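You operate a simulated robot arm through the tools that you are given. There is no shell and no other tool.

You are at the controls of a simulated robot arm. One attempt, no reset.

JOB
Turn the water on at 3 bar and run the hose out.
Fine: shut the brass key, open the orange lever, set the dial, crank to the end.

It is judged by the outcome, as a careful person would: the job done as asked, and still so three seconds after it is handed in. It fails if anything else is knocked over, pushed out of place, dropped, spilled or broken.

ROBOT AND FRAMES
A 6-joint arm with a two-finger gripper, fixed in place. Base frame: the origin is at the foot of the arm, x ahead of it, y to its left, z up. Readings come in mm, degrees, newtons and seconds.
Its first joint turns from -166.0 to 166.0 degrees. Payload 2.45 kg.
The TCP is the grasp point between the finger pads, 20 mm short of the fingertips. In the tool frame z runs along the fingers and y along their closing line. Largest opening 140 mm; the body of the gripper starts 168 mm behind the TCP.
Orientation is told as [roll, pitch, yaw] about the base's x, y, z axes, in that order, counted from this pose: with the fingers straight down and closing along the base's y, the tool's x points along the base's -x, its y along +y and its z along -z.

CONTROLS
- The arm moves only by the tool send_rows. Its argument "deltas" is a list of rows, each an object of numbers (a shift or turn left out is 0, a gripper value left out holds the last): "wx", "wy", "wz": the turn, a rotation vector about the base's x, y, z in units of 5 degrees (1.0 is 5 degrees); "x", "y", "z": the shift along the base's x, y, z in units of 50 mm (1.0 is 50 mm); "hand": the closure in counts, from 0 (fully open) to 255 (shut). In form: [{"wx": .., "wy": .., "wz": .., "x": .., "y": .., "z": .., "hand": ..}, ...]. A call has 1 to 20 rows; each row shifts and turns the commanded pose from where the row before left it. A call with a number of a shift or a turn outside -1 to 1 is refused whole. A row lasts 0.2 s, in which the tool goes at most 50 mm and 8.6 degrees; a call with a longer step from one row to the next is refused whole, and so is a gripper value outside its range. A pose out of reach is approached as far as the arm can. The call stops where the force on the tool passes 60 N (or 10 N more than at its start, if that is more) or the arm is blocked; 0.2 s more then pass. Each finger travels about 45 mm/s and halts on what it meets, pressing with about 24 N; the grip force reading is that of the motor and also rises with nothing between the fingers. The clock runs only during rows and for 0.2 s after the last one: add rows that do not move to give the fingers time. The reply holds the time, the measured pose of the TCP, the force on the tool along the base axes, the opening and the grip force, in the units named above and with some noise, with the torque about the TCP (base axes, N m) and any sound that the robot's microphone picked up.
- Cameras (640 x 400 px; columns grow to the right, rows downward): "scene" is fixed at [43.2, -495.8, 1689.9]; the picture's right is [0.32, -0.95, 0.00], its down [-0.37, -0.12, -0.92] and it looks along [0.87, 0.29, -0.39] (base axes); focal length 372 px, centre (320, 200). "wrist" rides on the gripper at [78, 11, -209] in the tool frame; the picture's right is [-0.14, 0.99, 0.00], its down [-0.92, -0.13, -0.37] and it looks along [-0.37, -0.05, 0.93] (tool axes); focal length 280 px, centre (320, 200). There is no depth. A picture from a camera that has moved, and an enlarged one, comes with that camera's place and axes in the base frame and with its lens. The place of the scene camera against the robot may be out by one fixed shift of up to 12 mm in any direction.
- camera(camera): a new picture of that camera. No time passes.
- enlarge(camera, box): a new picture of the part [left, top, right, bottom] of that camera's present view, enlarged. No time passes.
- close_job(): hands the job in; it is judged then, once.

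Places have to be worked out from the pictures, the camera data and where the tool is seen. Open the gripper and draw the arm clear of the work before you hand the job in, unless the task says otherwise.

The tools are called after "Request:" as a command line: name --argument value ..., lists and objects as JSON in quotes. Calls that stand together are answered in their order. send_rows: Moves the arm, as the interface text tells. Its arguments: {"type":"object","properties":{"deltas":{"type":"array","items":{"type":"object","properties":{"wx":{"type":"number"},"wy":{"type":"number"},"wz":{"type":"number"},"x":{"type":"number"},"y":{"type":"number"},"z":{"type":"number"},"hand":{"type":"number"}}}}},"required":["deltas"]} The other tools are called the same way: camera (camera) takes a picture; enlarge (camera, box) takes an enlarged picture of a part of a camera's view; close_job () hands the job in.

At the start:

```text
time: 0.0
tcp_pos: [692.0, -10.6, 1374.4]
tool_rot: [0.0, 0.1, 0.1]
force: [0.6, -0.9, -0.6]
wrist_torque: [0.01, -0.01, 0.0]
grip_width: 140.2
finger_force: 0.2
```

scene: 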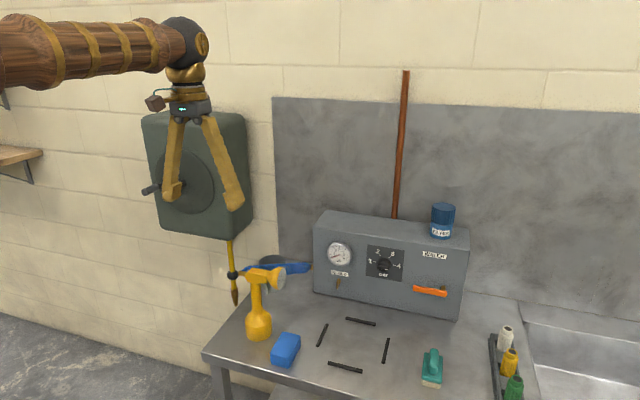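
wrist: 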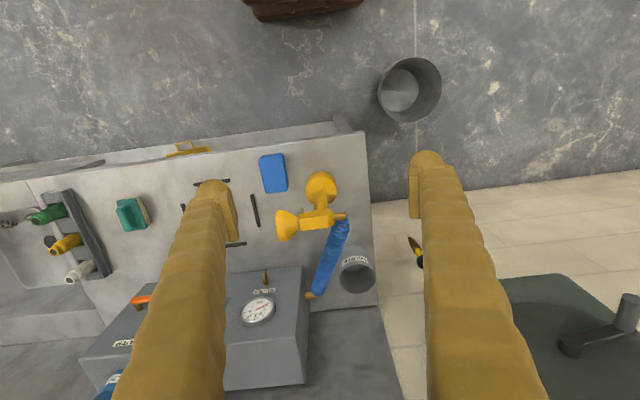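

I start by looking closely at the control box, the reel and the bench before moving anything.

Request:
enlarge --camera "scene" --box '[300, 190, 480, 330]'

Request:
enlarge --camera "scene" --box '[130, 90, 300, 320]'

Request:
enlarge --camera "wrist" --box '[60, 130, 380, 400]'

Request:
enlarge --camera "scene" --box '[200, 240, 560, 400]'

```text
2.86 times, centred on (390, 260) of scene
camera zoom: at [43.2, -495.8, 1689.9], right [0.32, -0.95, 0.0], down [-0.37, -0.12, -0.92], along [0.87, 0.29, -0.39], focal length 1063 px, centre (120, 29)
```

zoom: 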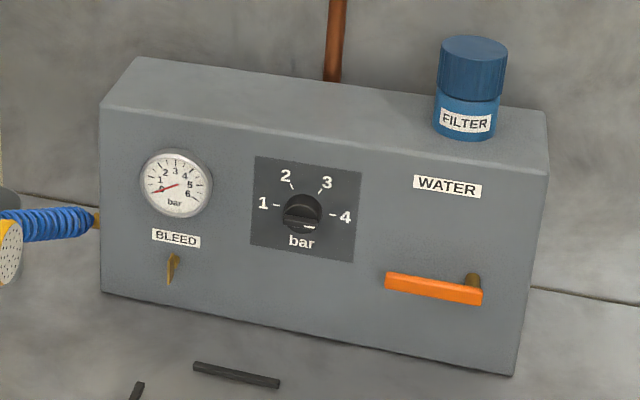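

```text
1.74 times, centred on (215, 205) of scene
camera zoom: at [43.2, -495.8, 1689.9], right [0.32, -0.95, 0.0], down [-0.37, -0.12, -0.92], along [0.87, 0.29, -0.39], focal length 647 px, centre (503, 191)
```

zoom: 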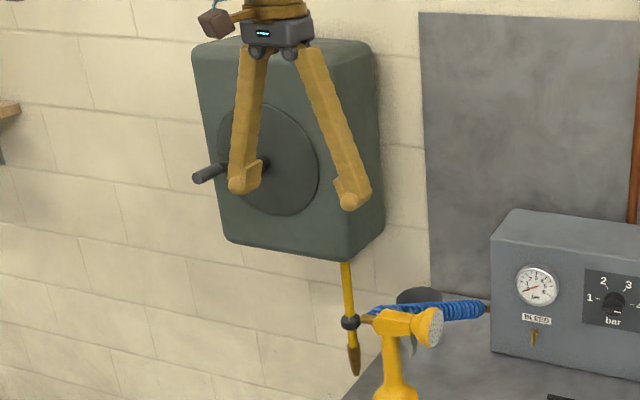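

```text
1.48 times, centred on (220, 265) of wrist
camera zoom: at [613.8, -0.4, 1582.1], right [0.14, 0.99, 0.0], down [0.92, -0.13, 0.37], along [0.37, -0.05, -0.93], focal length 415 px, centre (468, 104)
```

zoom: 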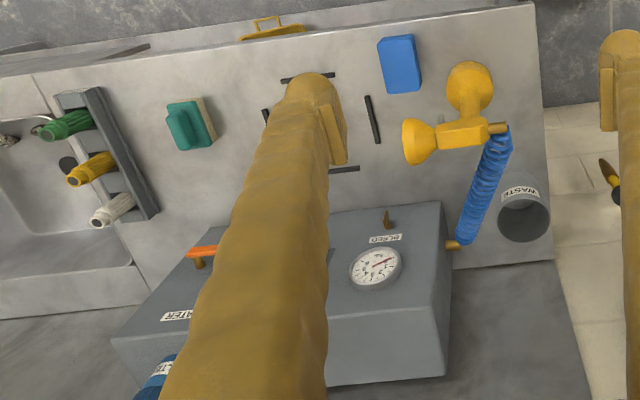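

```text
1.78 times, centred on (380, 320) of scene
camera zoom: at [43.2, -495.8, 1689.9], right [0.32, -0.95, 0.0], down [-0.37, -0.12, -0.92], along [0.87, 0.29, -0.39], focal length 661 px, centre (213, -13)
```

zoom: 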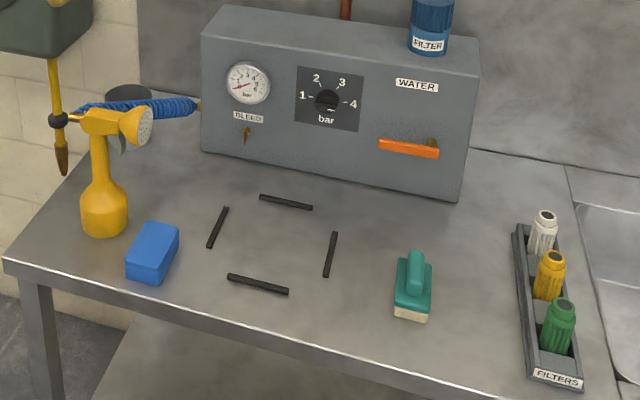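

Zooming further on the key, dial, lever and reel to read their present state.

Request:
enlarge --camera "scene" --box '[360, 240, 410, 285]'

Request:
enlarge --camera "scene" --box '[320, 235, 360, 295]'

Request:
enlarge --camera "scene" --box '[405, 240, 465, 310]'

Request:
enlarge --camera "scene" --box '[215, 230, 315, 350]'

Request:
enlarge --camera "scene" --box '[135, 100, 255, 245]'

Request:
enlarge --camera "wrist" --box '[400, 200, 640, 400]'

```text
8.89 times, centred on (385, 262) of scene
camera zoom: at [43.2, -495.8, 1689.9], right [0.32, -0.95, 0.0], down [-0.37, -0.12, -0.92], along [0.87, 0.29, -0.39], focal length 3307 px, centre (-258, -356)
```

zoom: 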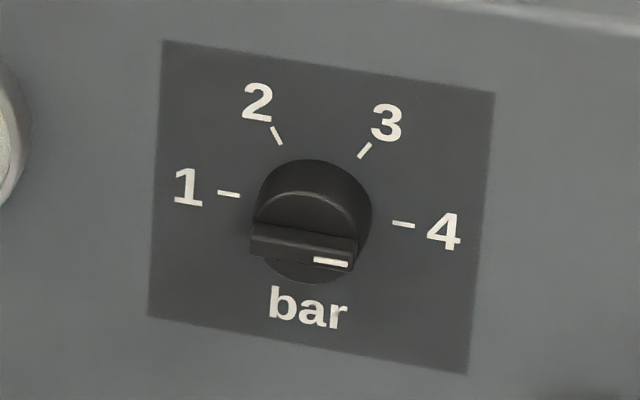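

```text
6.67 times, centred on (340, 265) of scene
camera zoom: at [43.2, -495.8, 1689.9], right [0.32, -0.95, 0.0], down [-0.37, -0.12, -0.92], along [0.87, 0.29, -0.39], focal length 2480 px, centre (187, -233)
```

zoom: 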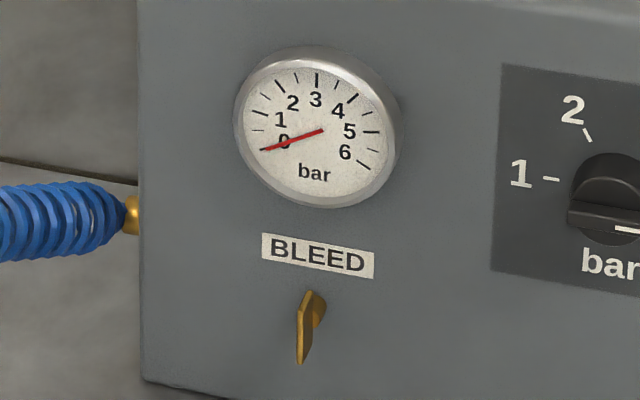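

```text
5.71 times, centred on (435, 275) of scene
camera zoom: at [43.2, -495.8, 1689.9], right [0.32, -0.95, 0.0], down [-0.37, -0.12, -0.92], along [0.87, 0.29, -0.39], focal length 2126 px, centre (-337, -229)
```

zoom: 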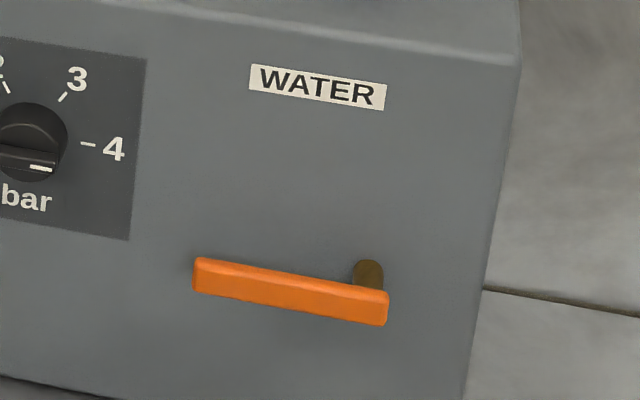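

```text
3.33 times, centred on (265, 290) of scene
camera zoom: at [43.2, -495.8, 1689.9], right [0.32, -0.95, 0.0], down [-0.37, -0.12, -0.92], along [0.87, 0.29, -0.39], focal length 1240 px, centre (503, -100)
```

zoom: 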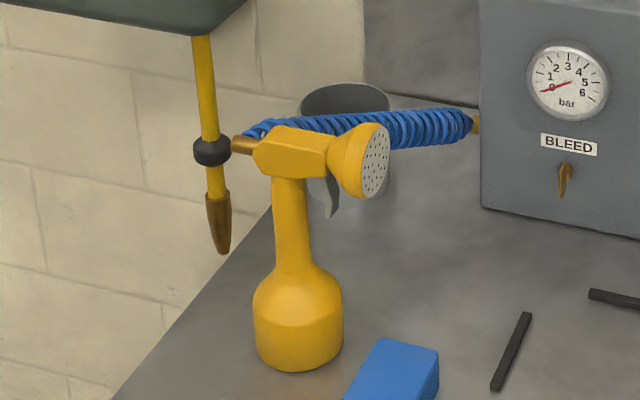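

```text
2.76 times, centred on (195, 172) of scene
camera zoom: at [43.2, -495.8, 1689.9], right [0.32, -0.95, 0.0], down [-0.37, -0.12, -0.92], along [0.87, 0.29, -0.39], focal length 1026 px, centre (665, 276)
```

zoom: 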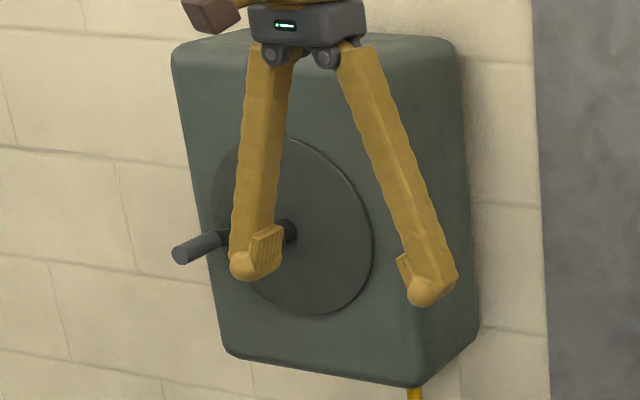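

```text
2.00 times, centred on (520, 300) of wrist
camera zoom: at [613.8, -0.4, 1582.1], right [0.14, 0.99, 0.0], down [0.92, -0.13, 0.37], along [0.37, -0.05, -0.93], focal length 561 px, centre (-80, 0)
```

zoom: 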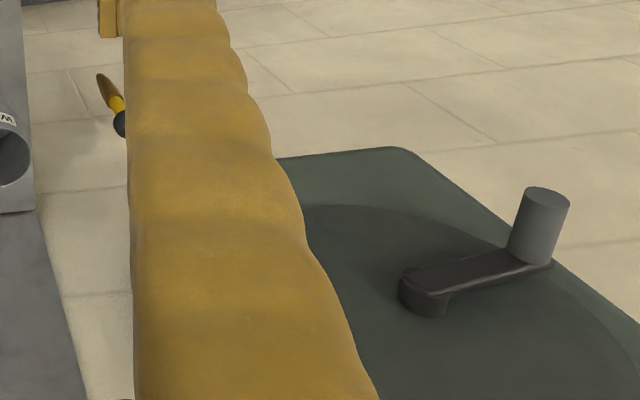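

The dial's white mark points at 4, the key is upright, the lever lies across, and the gauge reads 0. I work the box front out to be a plane at about x≈1090–1130, with the table at z≈840–860. I'll turn the tool so the wrist camera ends up above it once it points at the wall, starting with a half turn about the vertical in free air.

Request:
send_rows --deltas '[{"wz": 1}, {"wz": 1}, {"wz": 1}, {"wz": 1}, {"wz": 1}, {"wz": 1}, {"wz": 1}, {"wz": 1}, {"wz": 1}, {"wz": 1}, {"wz": 1}, {"wz": 1}, {"wz": 1}, {"wz": 1}, {"wz": 1}, {"wz": 1}, {"wz": 1}, {"wz": 1}, {"wz": 1}, {"wz": 1}]'

```text
time: 4.2
tcp_pos: [693.0, -9.3, 1372.9]
tool_rot: [0.0, 0.1, 100.1]
force: [-0.4, -0.5, -0.7]
wrist_torque: [-0.03, 0.02, -0.01]
grip_width: 140.0
finger_force: 0.0
```

The turn went cleanly with no contact, so I continue to 180°.

Request:
send_rows --deltas '[{"wz": 1}, {"wz": 1}, {"wz": 1}, {"wz": 1}, {"wz": 1}, {"wz": 1}, {"wz": 1}, {"wz": 1}, {"wz": 1}, {"wz": 1}, {"wz": 1}, {"wz": 1}, {"wz": 1}, {"wz": 1}, {"wz": 1}, {"wz": 1}]'

Request:
camera --camera "wrist"

Request:
camera --camera "scene"

```text
time: 7.6
tcp_pos: [691.9, -8.2, 1374.3]
tool_rot: [0.3, 0.0, 171.9]
force: [0.1, 0.6, 0.8]
wrist_torque: [-0.01, 0.03, 0.03]
grip_width: 139.7
finger_force: 0.2
out of reach, approached as far as the arm can: row 15, 16
```

```text
taken
camera wrist: at [768.1, -29.1, 1582.5], right [-0.27, -0.96, 0.0], down [-0.89, 0.26, 0.37], along [-0.36, 0.1, -0.93], focal length 280 px, centre (320, 200)
```

wrist: 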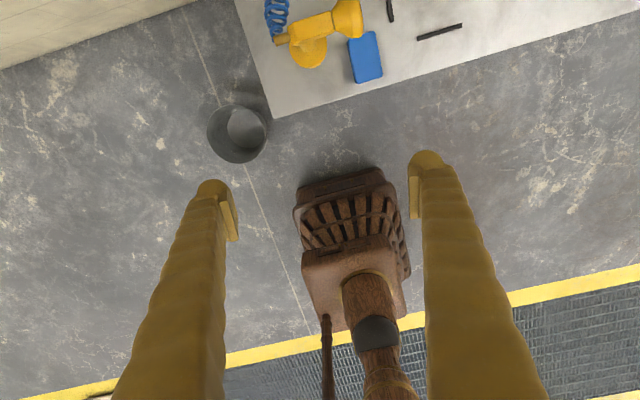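

```text
taken
```

scene: 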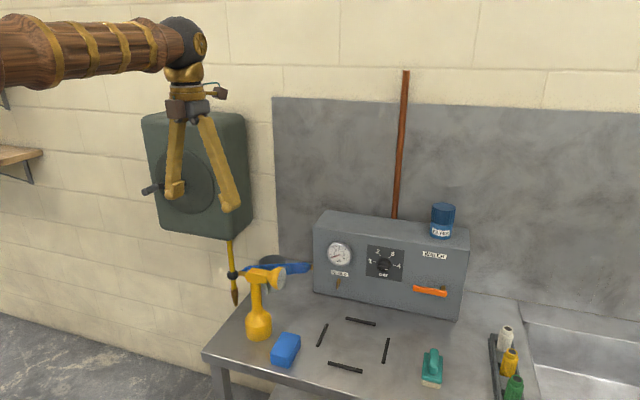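

The last wrist joint stops near 172° of yaw, so I'll use a side-camera orientation instead (fingers closing vertically once level). I turn back towards 90° of yaw.

Request:
send_rows --deltas '[{"wz": -1}, {"wz": -1}, {"wz": -1}, {"wz": -1}, {"wz": -1}, {"wz": -1}, {"wz": -1}, {"wz": -1}, {"wz": -1}, {"wz": -1}, {"wz": -1}, {"wz": -1}, {"wz": -1}, {"wz": -1}, {"wz": -1}, {"wz": -1}]'

```text
time: 11.0
tcp_pos: [691.4, -9.6, 1374.2]
tool_rot: [0.3, 0.1, 91.8]
force: [0.1, -0.1, -0.5]
wrist_torque: [0.0, 0.0, 0.04]
grip_width: 140.0
finger_force: 0.1
```

Yaw is 91.8°. Now I pitch the tool to level while moving to a viewing place in front of the box, well above the table.

Request:
send_rows --deltas '[{"wz": -0.36, "y": -0.27, "z": -0.33}, {"wy": -1, "y": -0.27, "z": -0.33}, {"wy": -1, "y": -0.27, "z": -0.33}, {"wy": -1, "y": -0.27, "z": -0.33}, {"wy": -1, "y": -0.27, "z": -0.33}, {"wy": -1, "y": -0.27, "z": -0.33}, {"wy": -1, "y": -0.27, "z": -0.33}, {"wy": -1, "y": -0.27, "z": -0.33}, {"wy": -1, "y": -0.27, "z": -0.33}, {"wy": -1, "y": -0.27, "z": -0.33}, {"wy": -1, "y": -0.27, "z": -0.33}, {"wy": -1, "y": -0.27, "z": -0.33}, {"wy": -1, "y": -0.27, "z": -0.33}, {"wy": -1, "y": -0.27, "z": -0.33}, {"wy": -1, "y": -0.27, "z": -0.33}, {"wy": -1, "y": -0.27, "z": -0.33}, {"wy": -1, "y": -0.27, "z": -0.33}, {"wy": -1}, {"wy": -1}]'

Request:
camera --camera "wrist"

Request:
camera --camera "scene"

```text
time: 15.0
tcp_pos: [692.3, -166.1, 1194.4]
tool_rot: [-53.5, 0.1, 89.7]
force: [0.5, 0.1, 0.1]
wrist_torque: [0.02, 0.04, -0.01]
grip_width: 140.0
finger_force: 0.1
out of reach, approached as far as the arm can: row 12, 13, 14, 15, 16, 17, 18, 19
```

```text
taken
camera wrist: at [518.0, -244.4, 1308.7], right [-0.59, 0.14, -0.8], down [-0.22, 0.92, 0.32], along [0.78, 0.36, -0.51], focal length 280 px, centre (320, 200)
```

wrist: 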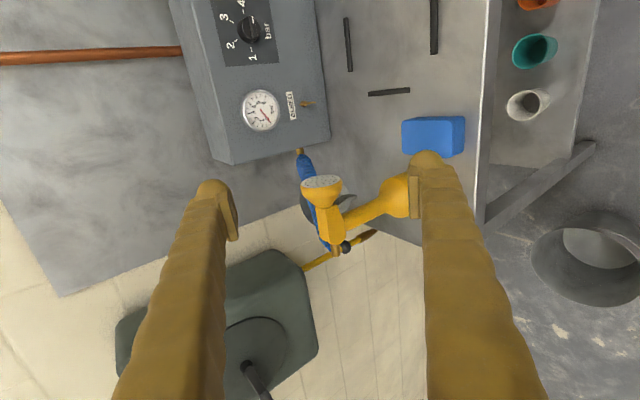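

```text
taken
```

scene: 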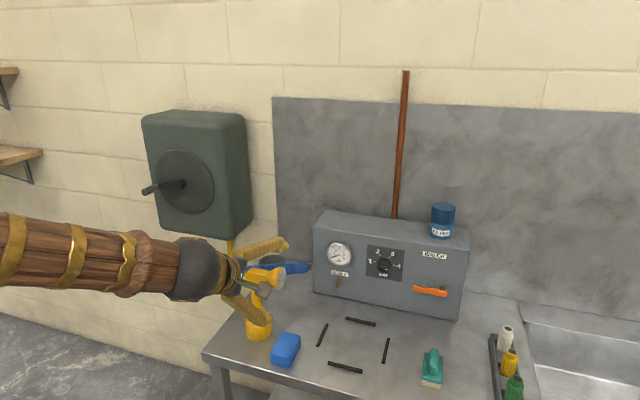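

The level pose is out of reach this close in; pitch stopped at 53°. I move forward and to the right as I keep pitching, staying well short of the box and above the spray gun.

Request:
send_rows --deltas '[{"x": 0.4, "y": -0.3}, {"x": 0.4, "y": -0.3}, {"x": 0.4, "y": -0.3}, {"x": 0.4, "y": -0.3, "wy": -1}, {"x": 0.4, "y": -0.3, "wy": -1}, {"x": 0.3, "y": -0.2, "wy": -1}, {"x": 0.2, "wy": -1}, {"wy": -1}, {"wy": -1}, {"wy": -1}]'

Request:
camera --camera "wrist"

Request:
camera --camera "scene"

```text
time: 17.2
tcp_pos: [792.1, -219.6, 1243.1]
tool_rot: [-57.1, -0.4, 88.7]
force: [0.1, -0.3, 0.2]
wrist_torque: [0.0, 0.0, -0.02]
grip_width: 139.8
finger_force: 0.1
out of reach, approached as far as the arm can: row 4, 5, 6, 7, 8, 9, 10
```

```text
taken
camera wrist: at [609.1, -295.1, 1346.1], right [-0.53, 0.15, -0.83], down [-0.22, 0.92, 0.31], along [0.82, 0.35, -0.46], focal length 280 px, centre (320, 200)
```

wrist: 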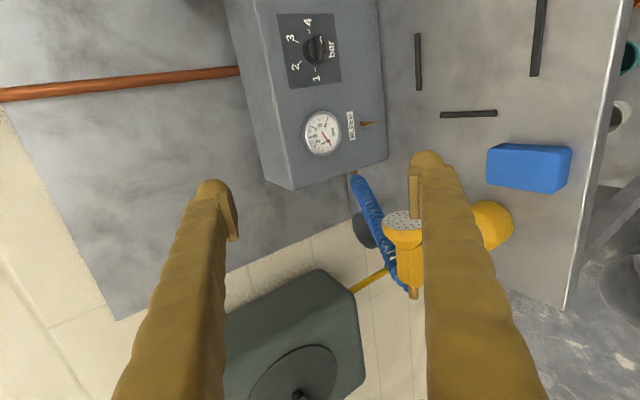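

```text
taken
```

scene: 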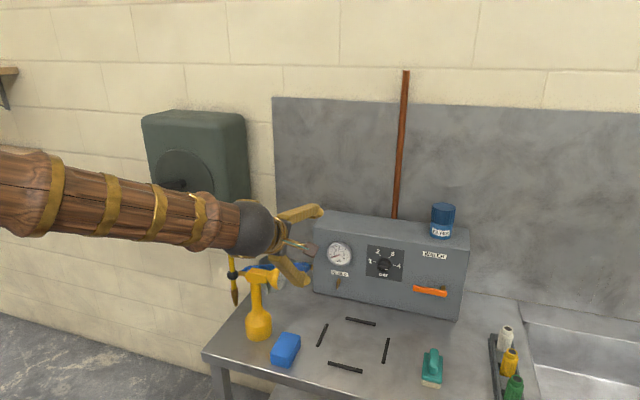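

The wrist's last joint seems to run out because the tool must swing past the forearm line. Rolling the tool half a turn about its own axis, now (0.84, -0.02, -0.54), should free that joint, so I do that in free air.

Request:
send_rows --deltas '[{"wx": 1, "wy": -0.018, "wz": -0.643}, {"wx": 1, "wy": -0.018, "wz": -0.643}, {"wx": 1, "wy": -0.018, "wz": -0.643}, {"wx": 1, "wy": -0.018, "wz": -0.643}, {"wx": 1, "wy": -0.018, "wz": -0.643}, {"wx": 1, "wy": -0.018, "wz": -0.643}, {"wx": 1, "wy": -0.018, "wz": -0.643}, {"wx": 1, "wy": -0.018, "wz": -0.643}, {"wx": 1, "wy": -0.018, "wz": -0.643}, {"wx": 1, "wy": -0.018, "wz": -0.643}, {"wx": 1, "wy": -0.018, "wz": -0.643}, {"wx": 1, "wy": -0.018, "wz": -0.643}, {"wx": 1, "wy": -0.018, "wz": -0.643}, {"wx": 1, "wy": -0.018, "wz": -0.643}, {"wx": 1, "wy": -0.018, "wz": -0.643}, {"wx": 1, "wy": -0.018, "wz": -0.643}, {"wx": 1, "wy": -0.018, "wz": -0.643}, {"wx": 1, "wy": -0.018, "wz": -0.643}, {"wx": 1, "wy": -0.018, "wz": -0.643}, {"wx": 1, "wy": -0.018, "wz": -0.643}]'

```text
time: 21.4
tcp_pos: [791.2, -220.6, 1244.2]
tool_rot: [37.5, -47.1, -47.2]
force: [0.1, 1.0, 0.4]
wrist_torque: [-0.01, -0.02, -0.02]
grip_width: 140.1
finger_force: 0.1
```

That rolled freely. I finish the roll to about -90° and then pitch up.

Request:
send_rows --deltas '[{"wx": 1, "wy": -0.018, "wz": -0.643}, {"wx": 1, "wy": -0.018, "wz": -0.643}, {"wx": 1, "wy": -0.018, "wz": -0.643}, {"wx": 1, "wy": -0.018, "wz": -0.643}, {"wx": 1, "wy": -0.018, "wz": -0.643}, {"wx": 1, "wy": -0.018, "wz": -0.643}, {"wx": 1, "wy": -0.018, "wz": -0.643}, {"wx": 1, "wy": -0.018, "wz": -0.643}, {"wx": 1, "wy": -0.018, "wz": -0.643}, {"wx": 1, "wy": -0.018, "wz": -0.643}, {"wy": -1}, {"wy": -1}, {"wy": -1}, {"wy": -1}]'

```text
time: 24.4
tcp_pos: [791.3, -221.5, 1242.6]
tool_rot: [77.5, -0.9, -90.7]
force: [-0.5, -0.3, -0.2]
wrist_torque: [-0.03, 0.02, -0.02]
grip_width: 139.9
finger_force: 0.0
```

Pitch passed freely this time. I level the tool fully and lower to about z 1090 to look at the panel.

Request:
send_rows --deltas '[{"wy": -1, "z": -0.5}, {"wy": -1, "z": -0.5}, {"wy": -0.5, "z": -0.5}, {"z": -0.5}, {"z": -0.5}, {"z": -0.5}]'

Request:
camera --camera "wrist"

Request:
camera --camera "scene"

```text
time: 25.8
tcp_pos: [790.7, -220.7, 1090.5]
tool_rot: [90.0, -0.7, -90.8]
force: [-0.5, -1.5, 0.2]
wrist_torque: [0.02, 0.0, -0.01]
grip_width: 140.1
finger_force: 0.0
```

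```text
taken
camera wrist: at [582.3, -141.0, 1099.9], right [0.0, -0.12, 0.99], down [-0.38, -0.92, -0.12], along [0.92, -0.38, -0.05], focal length 280 px, centre (320, 200)
```

wrist: 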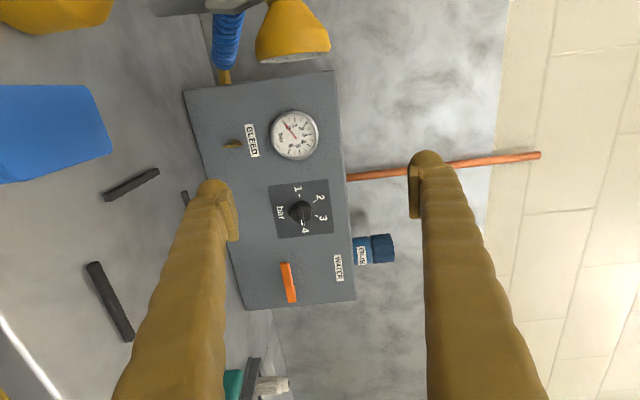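

```text
taken
```

scene: 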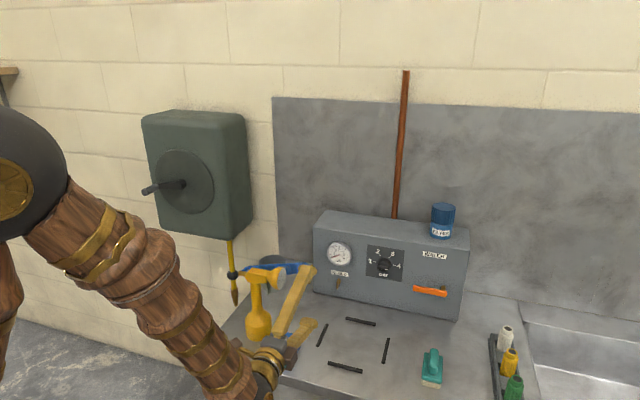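

I now have a clear head-on view of the panel. I take enlargements of key, dial and lever for measuring from this pose.

Request:
enlarge --camera "wrist" --box '[180, 60, 380, 185]'

Request:
enlarge --camera "wrist" --box '[220, 170, 420, 320]'

```text
3.20 times, centred on (280, 122) of wrist
camera zoom: at [582.3, -141.0, 1099.9], right [0.0, -0.12, 0.99], down [-0.38, -0.92, -0.12], along [0.92, -0.38, -0.05], focal length 897 px, centre (448, 448)
```

zoom: 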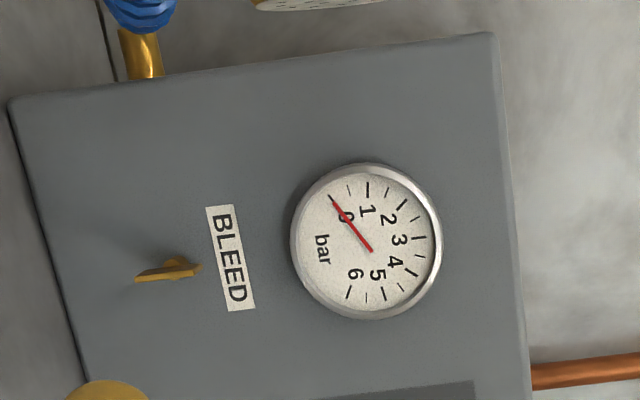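

```text
2.67 times, centred on (320, 245) of wrist
camera zoom: at [582.3, -141.0, 1099.9], right [0.0, -0.12, 0.99], down [-0.38, -0.92, -0.12], along [0.92, -0.38, -0.05], focal length 748 px, centre (320, 80)
```

zoom: 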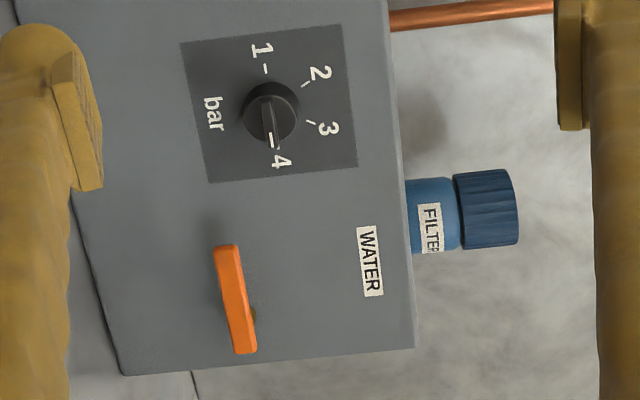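

I shift the camera for a second viewpoint (lower and to the right), still well clear of the table and panel.

Request:
send_rows --deltas '[{"y": -0.5, "z": -0.4}, {"y": -0.5, "z": -0.4}, {"y": -0.5, "z": -0.4}, {"y": -0.5, "z": -0.4}]'

Request:
camera --camera "wrist"

Request:
enlarge --camera "wrist" --box '[200, 0, 400, 125]'

Request:
enlarge --camera "wrist" --box '[220, 100, 420, 225]'

```text
time: 26.8
tcp_pos: [786.9, -320.3, 1015.6]
tool_rot: [89.9, -0.8, -90.8]
force: [0.8, 1.0, -0.1]
wrist_torque: [0.01, 0.01, -0.01]
grip_width: 140.0
finger_force: 0.0
```

```text
taken
camera wrist: at [580.7, -240.9, 1025.1], right [0.0, -0.13, 0.99], down [-0.38, -0.92, -0.12], along [0.92, -0.38, -0.05], focal length 280 px, centre (320, 200)
```

wrist: 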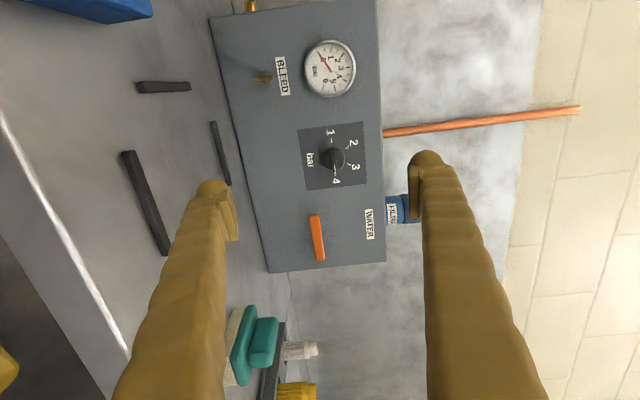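

```text
3.20 times, centred on (300, 62) of wrist
camera zoom: at [580.7, -240.9, 1025.1], right [0.0, -0.13, 0.99], down [-0.38, -0.92, -0.12], along [0.92, -0.38, -0.05], focal length 897 px, centre (384, 640)
```

zoom: 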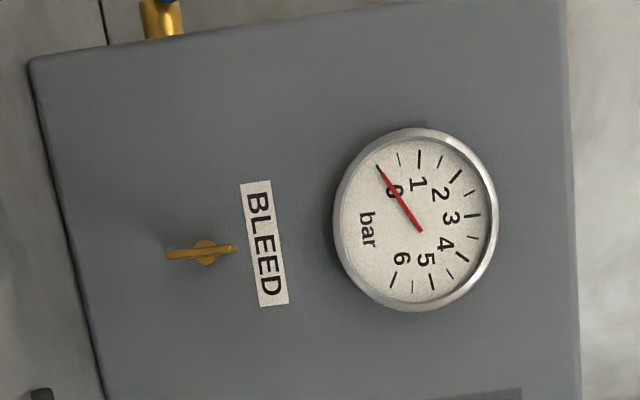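

```text
3.20 times, centred on (320, 162) of wrist
camera zoom: at [580.7, -240.9, 1025.1], right [0.0, -0.13, 0.99], down [-0.38, -0.92, -0.12], along [0.92, -0.38, -0.05], focal length 897 px, centre (320, 320)
```

zoom: 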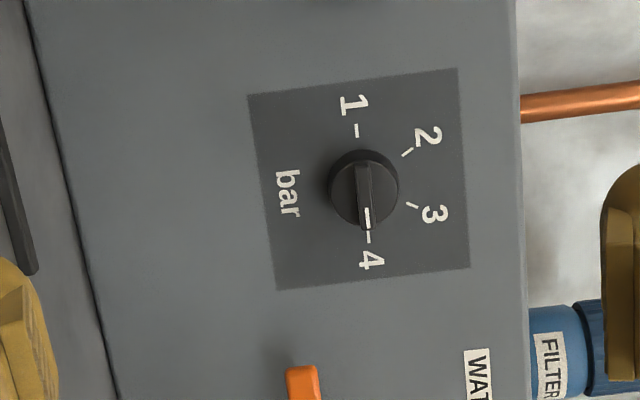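

From the two views I get: panel face x≈1100, table z≈861, key axis at about (y −222, z 935) with its blade front near x 1076, dial axis (−371, 1033), lever from y −468 to −576 at z≈984. I roll the tool so the camera is on top, partly close the hand, and move towards the key.

Request:
send_rows --deltas '[{"wx": 1, "hand": 160}, {"wx": 1}, {"wx": 1}, {"wx": 1}, {"wx": 1}, {"wx": 1}, {"wx": 1, "y": 0.2}, {"wx": 1, "y": 0.2}, {"wx": 1, "y": 0.2}, {"wx": 1, "y": 0.2}, {"wx": 1, "y": 0.2}, {"wx": 1, "y": 0.2}, {"wx": 1, "y": 0.2}, {"wx": 1, "y": 0.2}, {"wx": 1, "y": 0.2}, {"wx": 1, "y": 0.16}, {"wx": 1, "wz": 0.16}, {"wx": 1}]'

Request:
camera --camera "wrist"

Request:
camera --camera "scene"

```text
time: 30.6
tcp_pos: [792.2, -221.6, 1012.7]
tool_rot: [43.4, 89.0, -135.8]
force: [-0.8, 0.4, -0.7]
wrist_torque: [-0.01, -0.02, 0.02]
grip_width: 52.2
finger_force: 0.1
```

```text
taken
camera wrist: at [584.5, -237.0, 1093.0], right [0.01, -0.99, -0.13], down [-0.38, 0.11, -0.92], along [0.92, 0.06, -0.38], focal length 280 px, centre (320, 200)
```

wrist: 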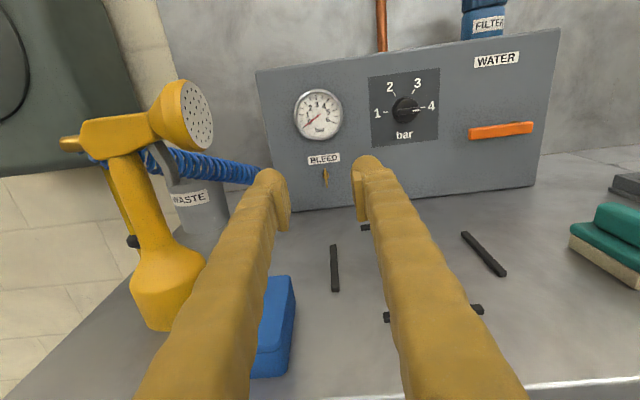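

```text
taken
```

scene: 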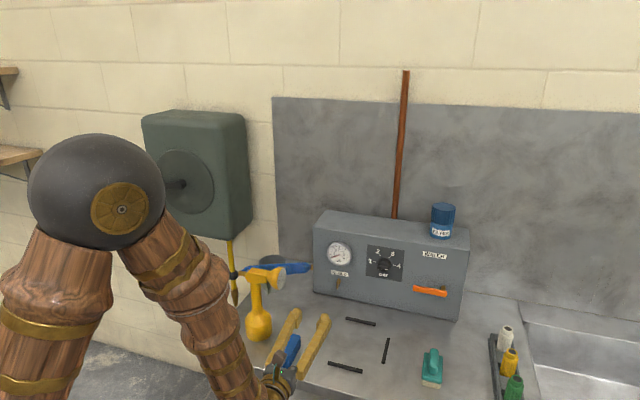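

The camera-on-top view confirms the key at about (1076, −222, 934). I pitch the tool 15° down for table clearance and go to a pre-grasp spot about 70 mm short of it.

Request:
send_rows --deltas '[{"wy": 1, "x": 0.6, "z": -0.2, "hand": 182}, {"wy": 1, "x": 0.6, "z": -0.2}, {"wy": 1, "x": 0.6, "z": -0.2}, {"x": 0.6, "z": -0.2}, {"x": 0.6, "z": -0.2}, {"x": 0.6, "z": -0.1}, {"x": 0.5, "z": -0.1}, {}]'

Request:
camera --camera "wrist"

Request:
enlarge --camera "wrist" --box '[230, 80, 430, 205]'

```text
time: 32.4
tcp_pos: [995.3, -224.1, 948.4]
tool_rot: [1.7, 74.3, -177.2]
force: [0.0, 0.4, 0.0]
wrist_torque: [0.0, 0.02, 0.01]
grip_width: 40.1
finger_force: 0.0
```

```text
taken
camera wrist: at [816.2, -238.3, 1080.1], right [-0.02, -0.99, -0.12], down [-0.61, 0.11, -0.79], along [0.8, 0.06, -0.6], focal length 280 px, centre (320, 200)
```

wrist: 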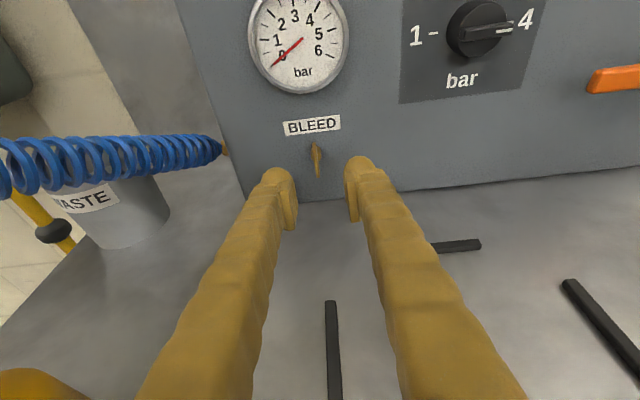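

```text
3.20 times, centred on (330, 142) of wrist
camera zoom: at [816.2, -238.3, 1080.1], right [-0.02, -0.99, -0.12], down [-0.61, 0.11, -0.79], along [0.8, 0.06, -0.6], focal length 897 px, centre (288, 384)
```

zoom: 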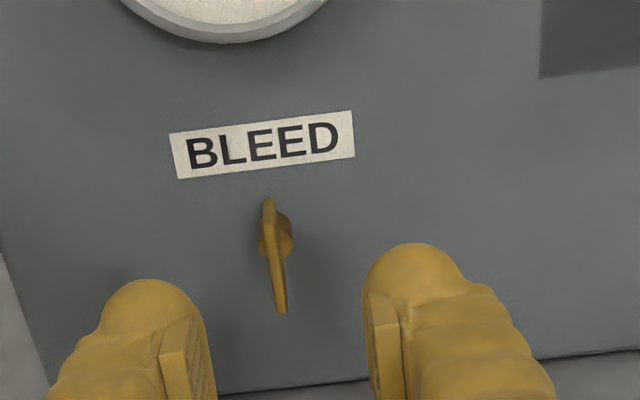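

The key sits between the open fingers' line, axis about (−222, 937). I advance about 72 mm so the pads straddle the blade, tips stopping ~9 mm short of the panel.

Request:
send_rows --deltas '[{"x": 0.36, "z": -0.06, "y": 0.01}, {"x": 0.36, "z": -0.06, "y": 0.01}, {"x": 0.36, "z": -0.06, "y": 0.01}, {"x": 0.36, "z": -0.06, "y": 0.01}, {}]'

Request:
enlarge --camera "wrist" --box '[200, 50, 440, 200]'

Request:
enlarge --camera "scene" --box '[280, 220, 400, 310]'

```text
time: 33.6
tcp_pos: [1071.1, -219.8, 939.6]
tool_rot: [1.6, 74.3, -177.5]
force: [0.0, -0.4, 0.5]
wrist_torque: [-0.01, 0.02, -0.02]
grip_width: 39.9
finger_force: 0.0
```

```text
2.67 times, centred on (320, 125) of wrist
camera zoom: at [889.8, -234.7, 1071.5], right [-0.02, -0.99, -0.12], down [-0.61, 0.11, -0.79], along [0.8, 0.06, -0.6], focal length 748 px, centre (320, 400)
```

zoom: 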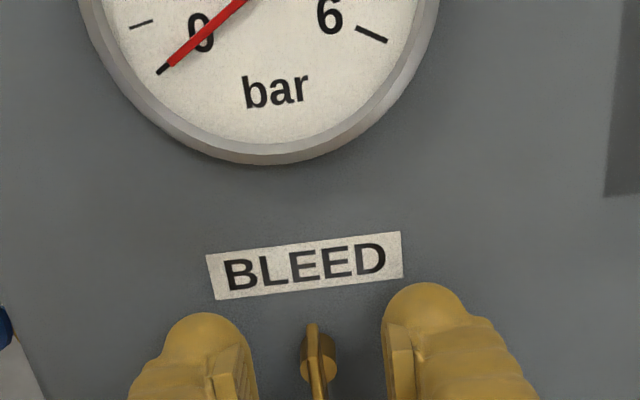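

```text
4.44 times, centred on (340, 265) of scene
camera zoom: at [43.2, -495.8, 1689.9], right [0.32, -0.95, 0.0], down [-0.37, -0.12, -0.92], along [0.87, 0.29, -0.39], focal length 1654 px, centre (231, -89)
```

zoom: 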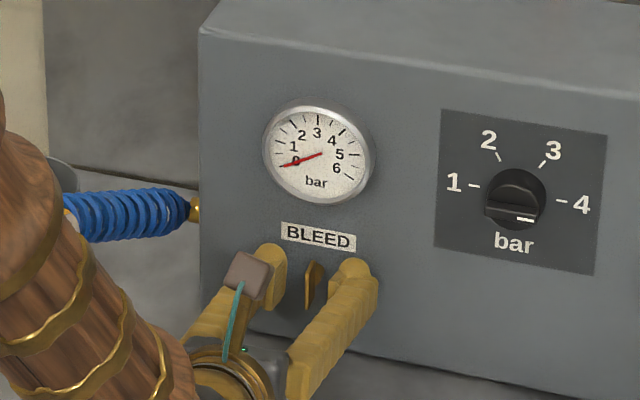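

The blade is between the fingers. I close on it.

Request:
send_rows --deltas '[{"hand": 255, "y": -0.02, "z": -0.04}, {}, {}, {}, {}]'

Request:
enlarge --camera "wrist" --box '[200, 50, 440, 200]'

```text
time: 34.8
tcp_pos: [1068.0, -219.1, 938.6]
tool_rot: [1.7, 74.3, -177.1]
force: [-22.6, 13.9, 5.7]
wrist_torque: [0.07, -0.05, 0.27]
grip_width: 5.9
finger_force: 34.0
```

```text
2.67 times, centred on (320, 125) of wrist
camera zoom: at [888.6, -234.4, 1069.9], right [-0.02, -0.99, -0.12], down [-0.61, 0.11, -0.79], along [0.8, 0.06, -0.6], focal length 748 px, centre (320, 400)
```

zoom: 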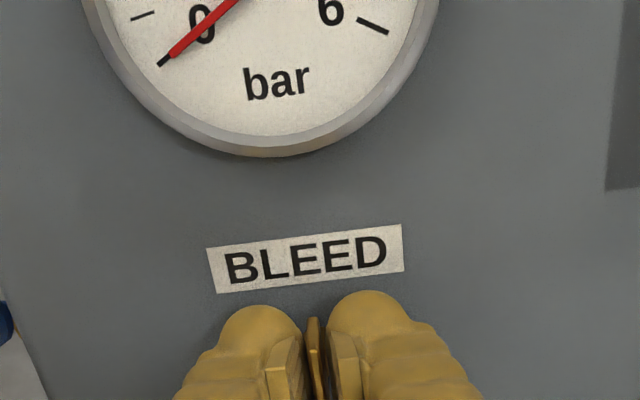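

The grip holds 5.9 mm (the blade) but there's a −23 N/+14 N side load, so I back off 2 mm in x and nudge 1–2 mm in +y to relax it.

Request:
send_rows --deltas '[{"x": -0.04, "y": 0.03}, {}]'

```text
time: 35.4
tcp_pos: [1066.7, -220.1, 939.2]
tool_rot: [1.6, 74.4, -177.5]
force: [-4.0, 1.8, 6.1]
wrist_torque: [0.14, -0.11, -0.13]
grip_width: 5.7
finger_force: 32.3
```

The load relaxed to a few newtons. I try a small clockwise turn (as seen from the front) about the key's axis and read the torque.

Request:
send_rows --deltas '[{"wx": 0.5}, {"wx": 0.5}, {}]'

Request:
enlarge --camera "scene" --box '[300, 240, 380, 300]'

```text
time: 36.2
tcp_pos: [1065.6, -219.2, 939.2]
tool_rot: [-16.6, 73.7, 165.1]
force: [12.9, -20.9, -0.7]
wrist_torque: [-0.08, -0.04, -0.28]
grip_width: 6.2
finger_force: 32.1
```

```text
6.67 times, centred on (340, 270) of scene
camera zoom: at [43.2, -495.8, 1689.9], right [0.32, -0.95, 0.0], down [-0.37, -0.12, -0.92], along [0.87, 0.29, -0.39], focal length 2480 px, centre (187, -267)
```

zoom: 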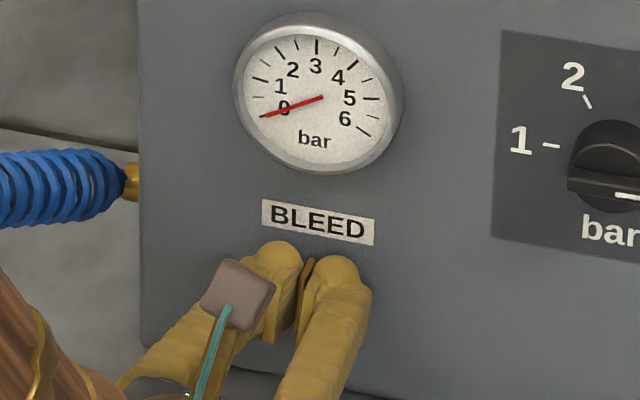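

Torque about x is only −0.08 N·m, so clockwise seems to turn freely. I relax the side load and continue clockwise another 10°, watching.

Request:
send_rows --deltas '[{"y": -0.03, "x": 0.01}, {"wx": 0.5}, {"wx": 0.5}, {"wx": 0.5}, {"wx": 0.5}, {}]'

Request:
enlarge --camera "scene" --box '[300, 240, 380, 300]'

Request:
enlarge --camera "wrist" --box '[200, 50, 440, 200]'

```text
time: 37.6
tcp_pos: [1065.3, -220.1, 938.2]
tool_rot: [-44.4, 68.9, 138.9]
force: [-18.6, 7.1, 1.2]
wrist_torque: [-0.01, 0.05, 0.0]
grip_width: 6.1
finger_force: 32.5
```

```text
6.67 times, centred on (340, 270) of scene
camera zoom: at [43.2, -495.8, 1689.9], right [0.32, -0.95, 0.0], down [-0.37, -0.12, -0.92], along [0.87, 0.29, -0.39], focal length 2480 px, centre (187, -267)
```

zoom: 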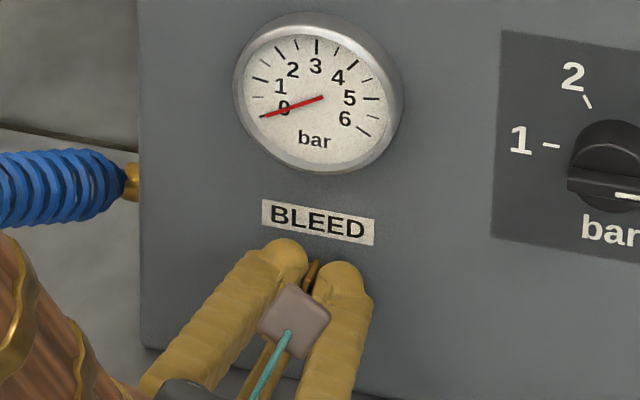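

```text
2.67 times, centred on (320, 125) of wrist
camera zoom: at [886.4, -268.9, 1062.2], right [-0.02, -0.93, -0.38], down [-0.61, 0.31, -0.73], along [0.79, 0.22, -0.57], focal length 748 px, centre (320, 400)
```

zoom: 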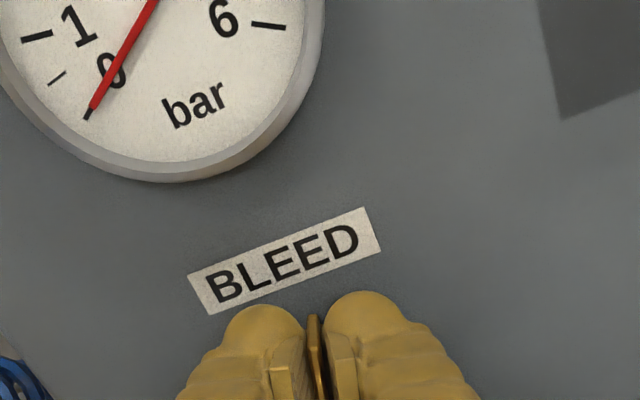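

The blade is turning with the fingers (15° so far, torque near zero). I continue clockwise to about 60°, easing x slightly.

Request:
send_rows --deltas '[{"x": -0.02}, {"wx": 0.8}, {"wx": 0.8}, {"wx": 0.8}, {"wx": 0.8}, {"wx": 0.8}, {"wx": 0.8}, {"wx": 0.8}, {"wx": 0.8}, {"wx": 0.8}, {"wx": 0.8}, {"wx": 0.8}, {}]'

Request:
enlarge --camera "scene" --box '[260, 220, 420, 330]'

Request:
camera --camera "wrist"

```text
time: 40.4
tcp_pos: [1062.9, -223.9, 937.2]
tool_rot: [-81.5, 30.3, 108.2]
force: [1.9, -36.4, -22.6]
wrist_torque: [-0.18, 0.1, -0.55]
grip_width: 6.2
finger_force: 32.3
```

```text
3.64 times, centred on (340, 275) of scene
camera zoom: at [43.2, -495.8, 1689.9], right [0.32, -0.95, 0.0], down [-0.37, -0.12, -0.92], along [0.87, 0.29, -0.39], focal length 1353 px, centre (247, -73)
```

zoom: 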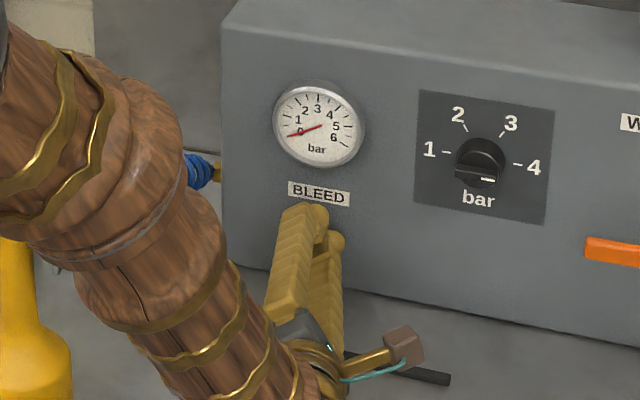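

```text
taken
camera wrist: at [884.7, -343.9, 993.5], right [-0.02, -0.4, -0.92], down [-0.61, 0.73, -0.31], along [0.8, 0.55, -0.26], focal length 280 px, centre (320, 200)
```

wrist: 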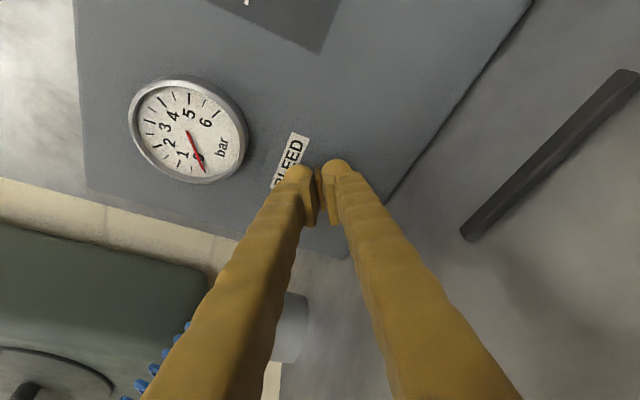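

The tool has rotated 60° and torque stays low; there's a side load of (−36, −23) N, so I shift with it ~2 mm in −y and 1.5 mm in −z and look at the blade before going further.

Request:
send_rows --deltas '[{"y": -0.04, "z": -0.02}, {}]'

Request:
enlarge --camera "wrist" --box '[240, 110, 440, 235]'

Request:
enlarge --camera "scene" --box '[310, 260, 390, 320]'

```text
time: 41.0
tcp_pos: [1064.0, -223.3, 936.8]
tool_rot: [-81.6, 30.4, 108.4]
force: [-19.9, -20.6, -14.6]
wrist_torque: [-0.1, 0.2, -0.08]
grip_width: 6.0
finger_force: 32.1
```

```text
3.20 times, centred on (340, 172) of wrist
camera zoom: at [885.5, -344.1, 993.2], right [-0.02, -0.4, -0.91], down [-0.61, 0.73, -0.31], along [0.79, 0.55, -0.26], focal length 897 px, centre (256, 288)
```

zoom: 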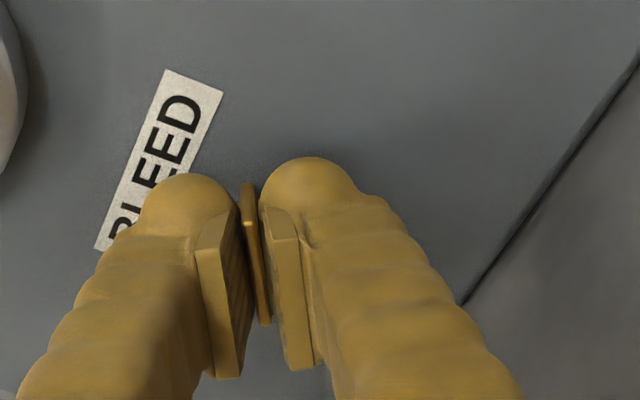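

```text
6.67 times, centred on (350, 290) of scene
camera zoom: at [43.2, -495.8, 1689.9], right [0.32, -0.95, 0.0], down [-0.37, -0.12, -0.92], along [0.87, 0.29, -0.39], focal length 2480 px, centre (120, -400)
```

zoom: 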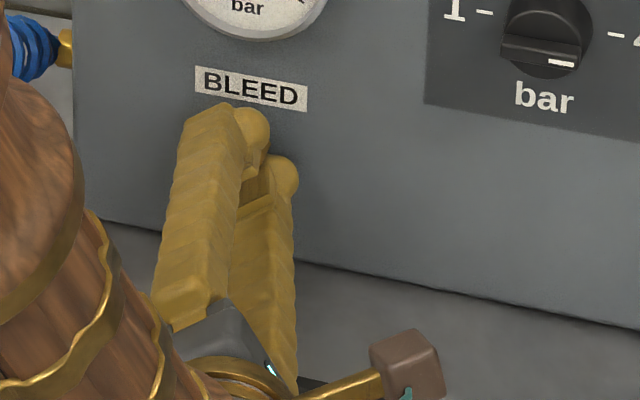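

The blade is clearly held and turning with the fingers. I continue another 16°, easing x, then check the clearance to the table.

Request:
send_rows --deltas '[{"x": -0.03, "y": -0.02, "z": -0.01}, {"wx": 0.8}, {"wx": 0.8}, {"wx": 0.8}, {"wx": 0.8}, {}]'

Request:
camera --camera "scene"

Request:
camera --camera "wrist"

```text
time: 42.4
tcp_pos: [1063.1, -222.9, 936.5]
tool_rot: [-86.6, 15.0, 106.4]
force: [13.8, 5.9, -33.6]
wrist_torque: [-0.11, 0.3, 0.05]
grip_width: 5.9
finger_force: 32.4
```

```text
taken
```

scene: 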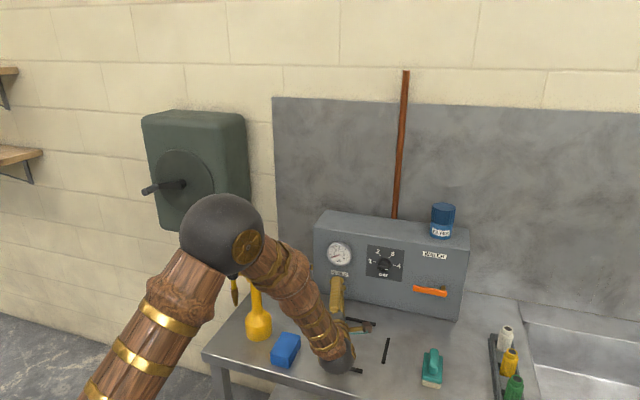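

```text
taken
camera wrist: at [884.5, -355.9, 957.4], right [-0.02, -0.14, -0.99], down [-0.61, 0.79, -0.1], along [0.79, 0.6, -0.1], focal length 280 px, centre (320, 200)
```

wrist: 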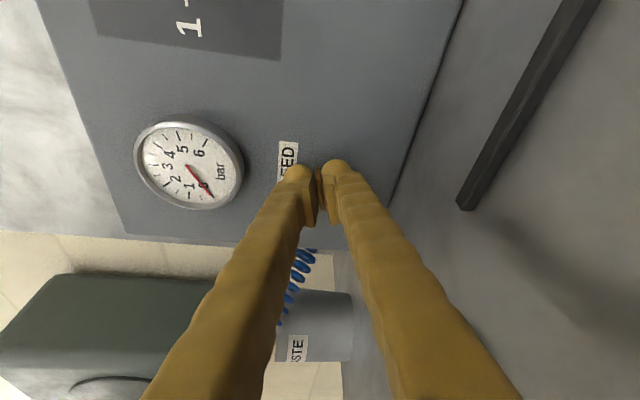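

Now at about 76° with nothing touching. I ease z by 1 mm and turn the last 14–16° in small steps, watching for the stop.

Request:
send_rows --deltas '[{"z": -0.03}, {"wx": 0.5}, {"wx": 0.5}, {"wx": 0.5}, {"wx": 0.5}, {"wx": 0.5}, {"wx": 0.5}, {}]'

Request:
enlarge --camera "wrist" --box '[240, 110, 440, 235]'

Request:
enlarge --camera "scene" --box '[290, 240, 410, 380]'

```text
time: 44.2
tcp_pos: [1063.8, -225.5, 934.5]
tool_rot: [-90.8, 0.6, 105.7]
force: [5.0, 17.7, -24.9]
wrist_torque: [-0.09, 0.22, 0.27]
grip_width: 6.0
finger_force: 32.4
```

```text
3.20 times, centred on (340, 172) of wrist
camera zoom: at [884.6, -357.6, 921.4], right [-0.02, 0.12, -0.99], down [-0.61, 0.79, 0.11], along [0.79, 0.6, 0.06], focal length 897 px, centre (256, 288)
```

zoom: 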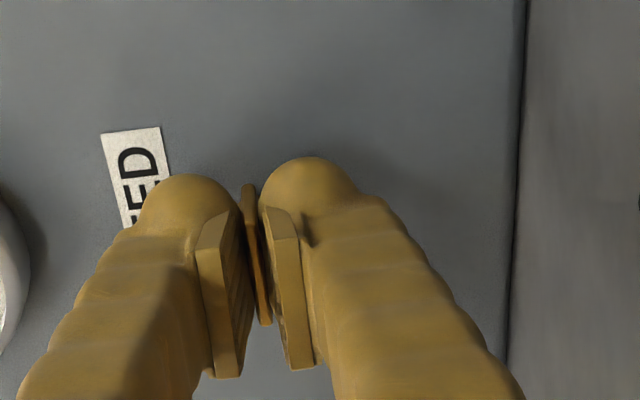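

```text
2.86 times, centred on (350, 310) of scene
camera zoom: at [43.2, -495.8, 1689.9], right [0.32, -0.95, 0.0], down [-0.37, -0.12, -0.92], along [0.87, 0.29, -0.39], focal length 1063 px, centre (234, -114)
```

zoom: 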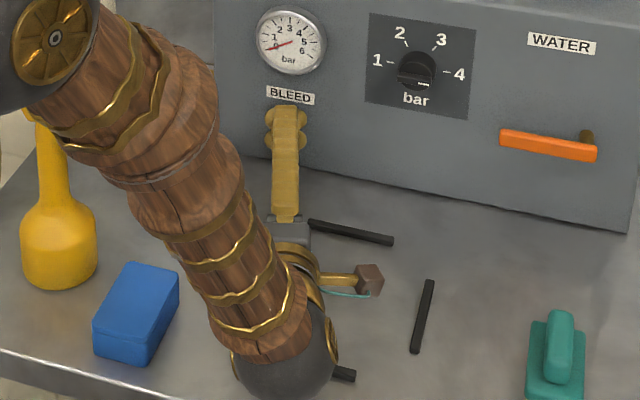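

The tool has reached 90° of turn with the blade still square in the pads and no stop felt. I nudge a few degrees more to find the stop.

Request:
send_rows --deltas '[{"wx": 0.4, "z": -0.02}, {"wx": 0.4}, {}]'

Request:
enlarge --camera "wrist" --box '[240, 110, 440, 235]'

```text
time: 45.0
tcp_pos: [1064.1, -224.4, 935.0]
tool_rot: [-92.0, -3.1, 105.7]
force: [-9.5, 7.6, -8.8]
wrist_torque: [-0.74, -0.11, 0.06]
grip_width: 6.2
finger_force: 32.9
```

```text
3.20 times, centred on (340, 172) of wrist
camera zoom: at [884.1, -356.5, 911.6], right [-0.02, 0.19, -0.98], down [-0.61, 0.78, 0.17], along [0.8, 0.6, 0.1], focal length 897 px, centre (256, 288)
```

zoom: 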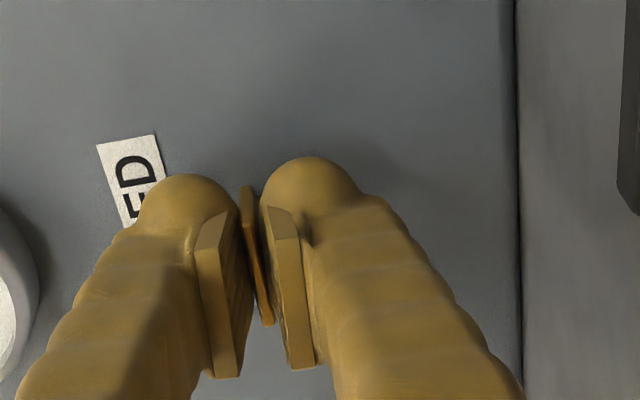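

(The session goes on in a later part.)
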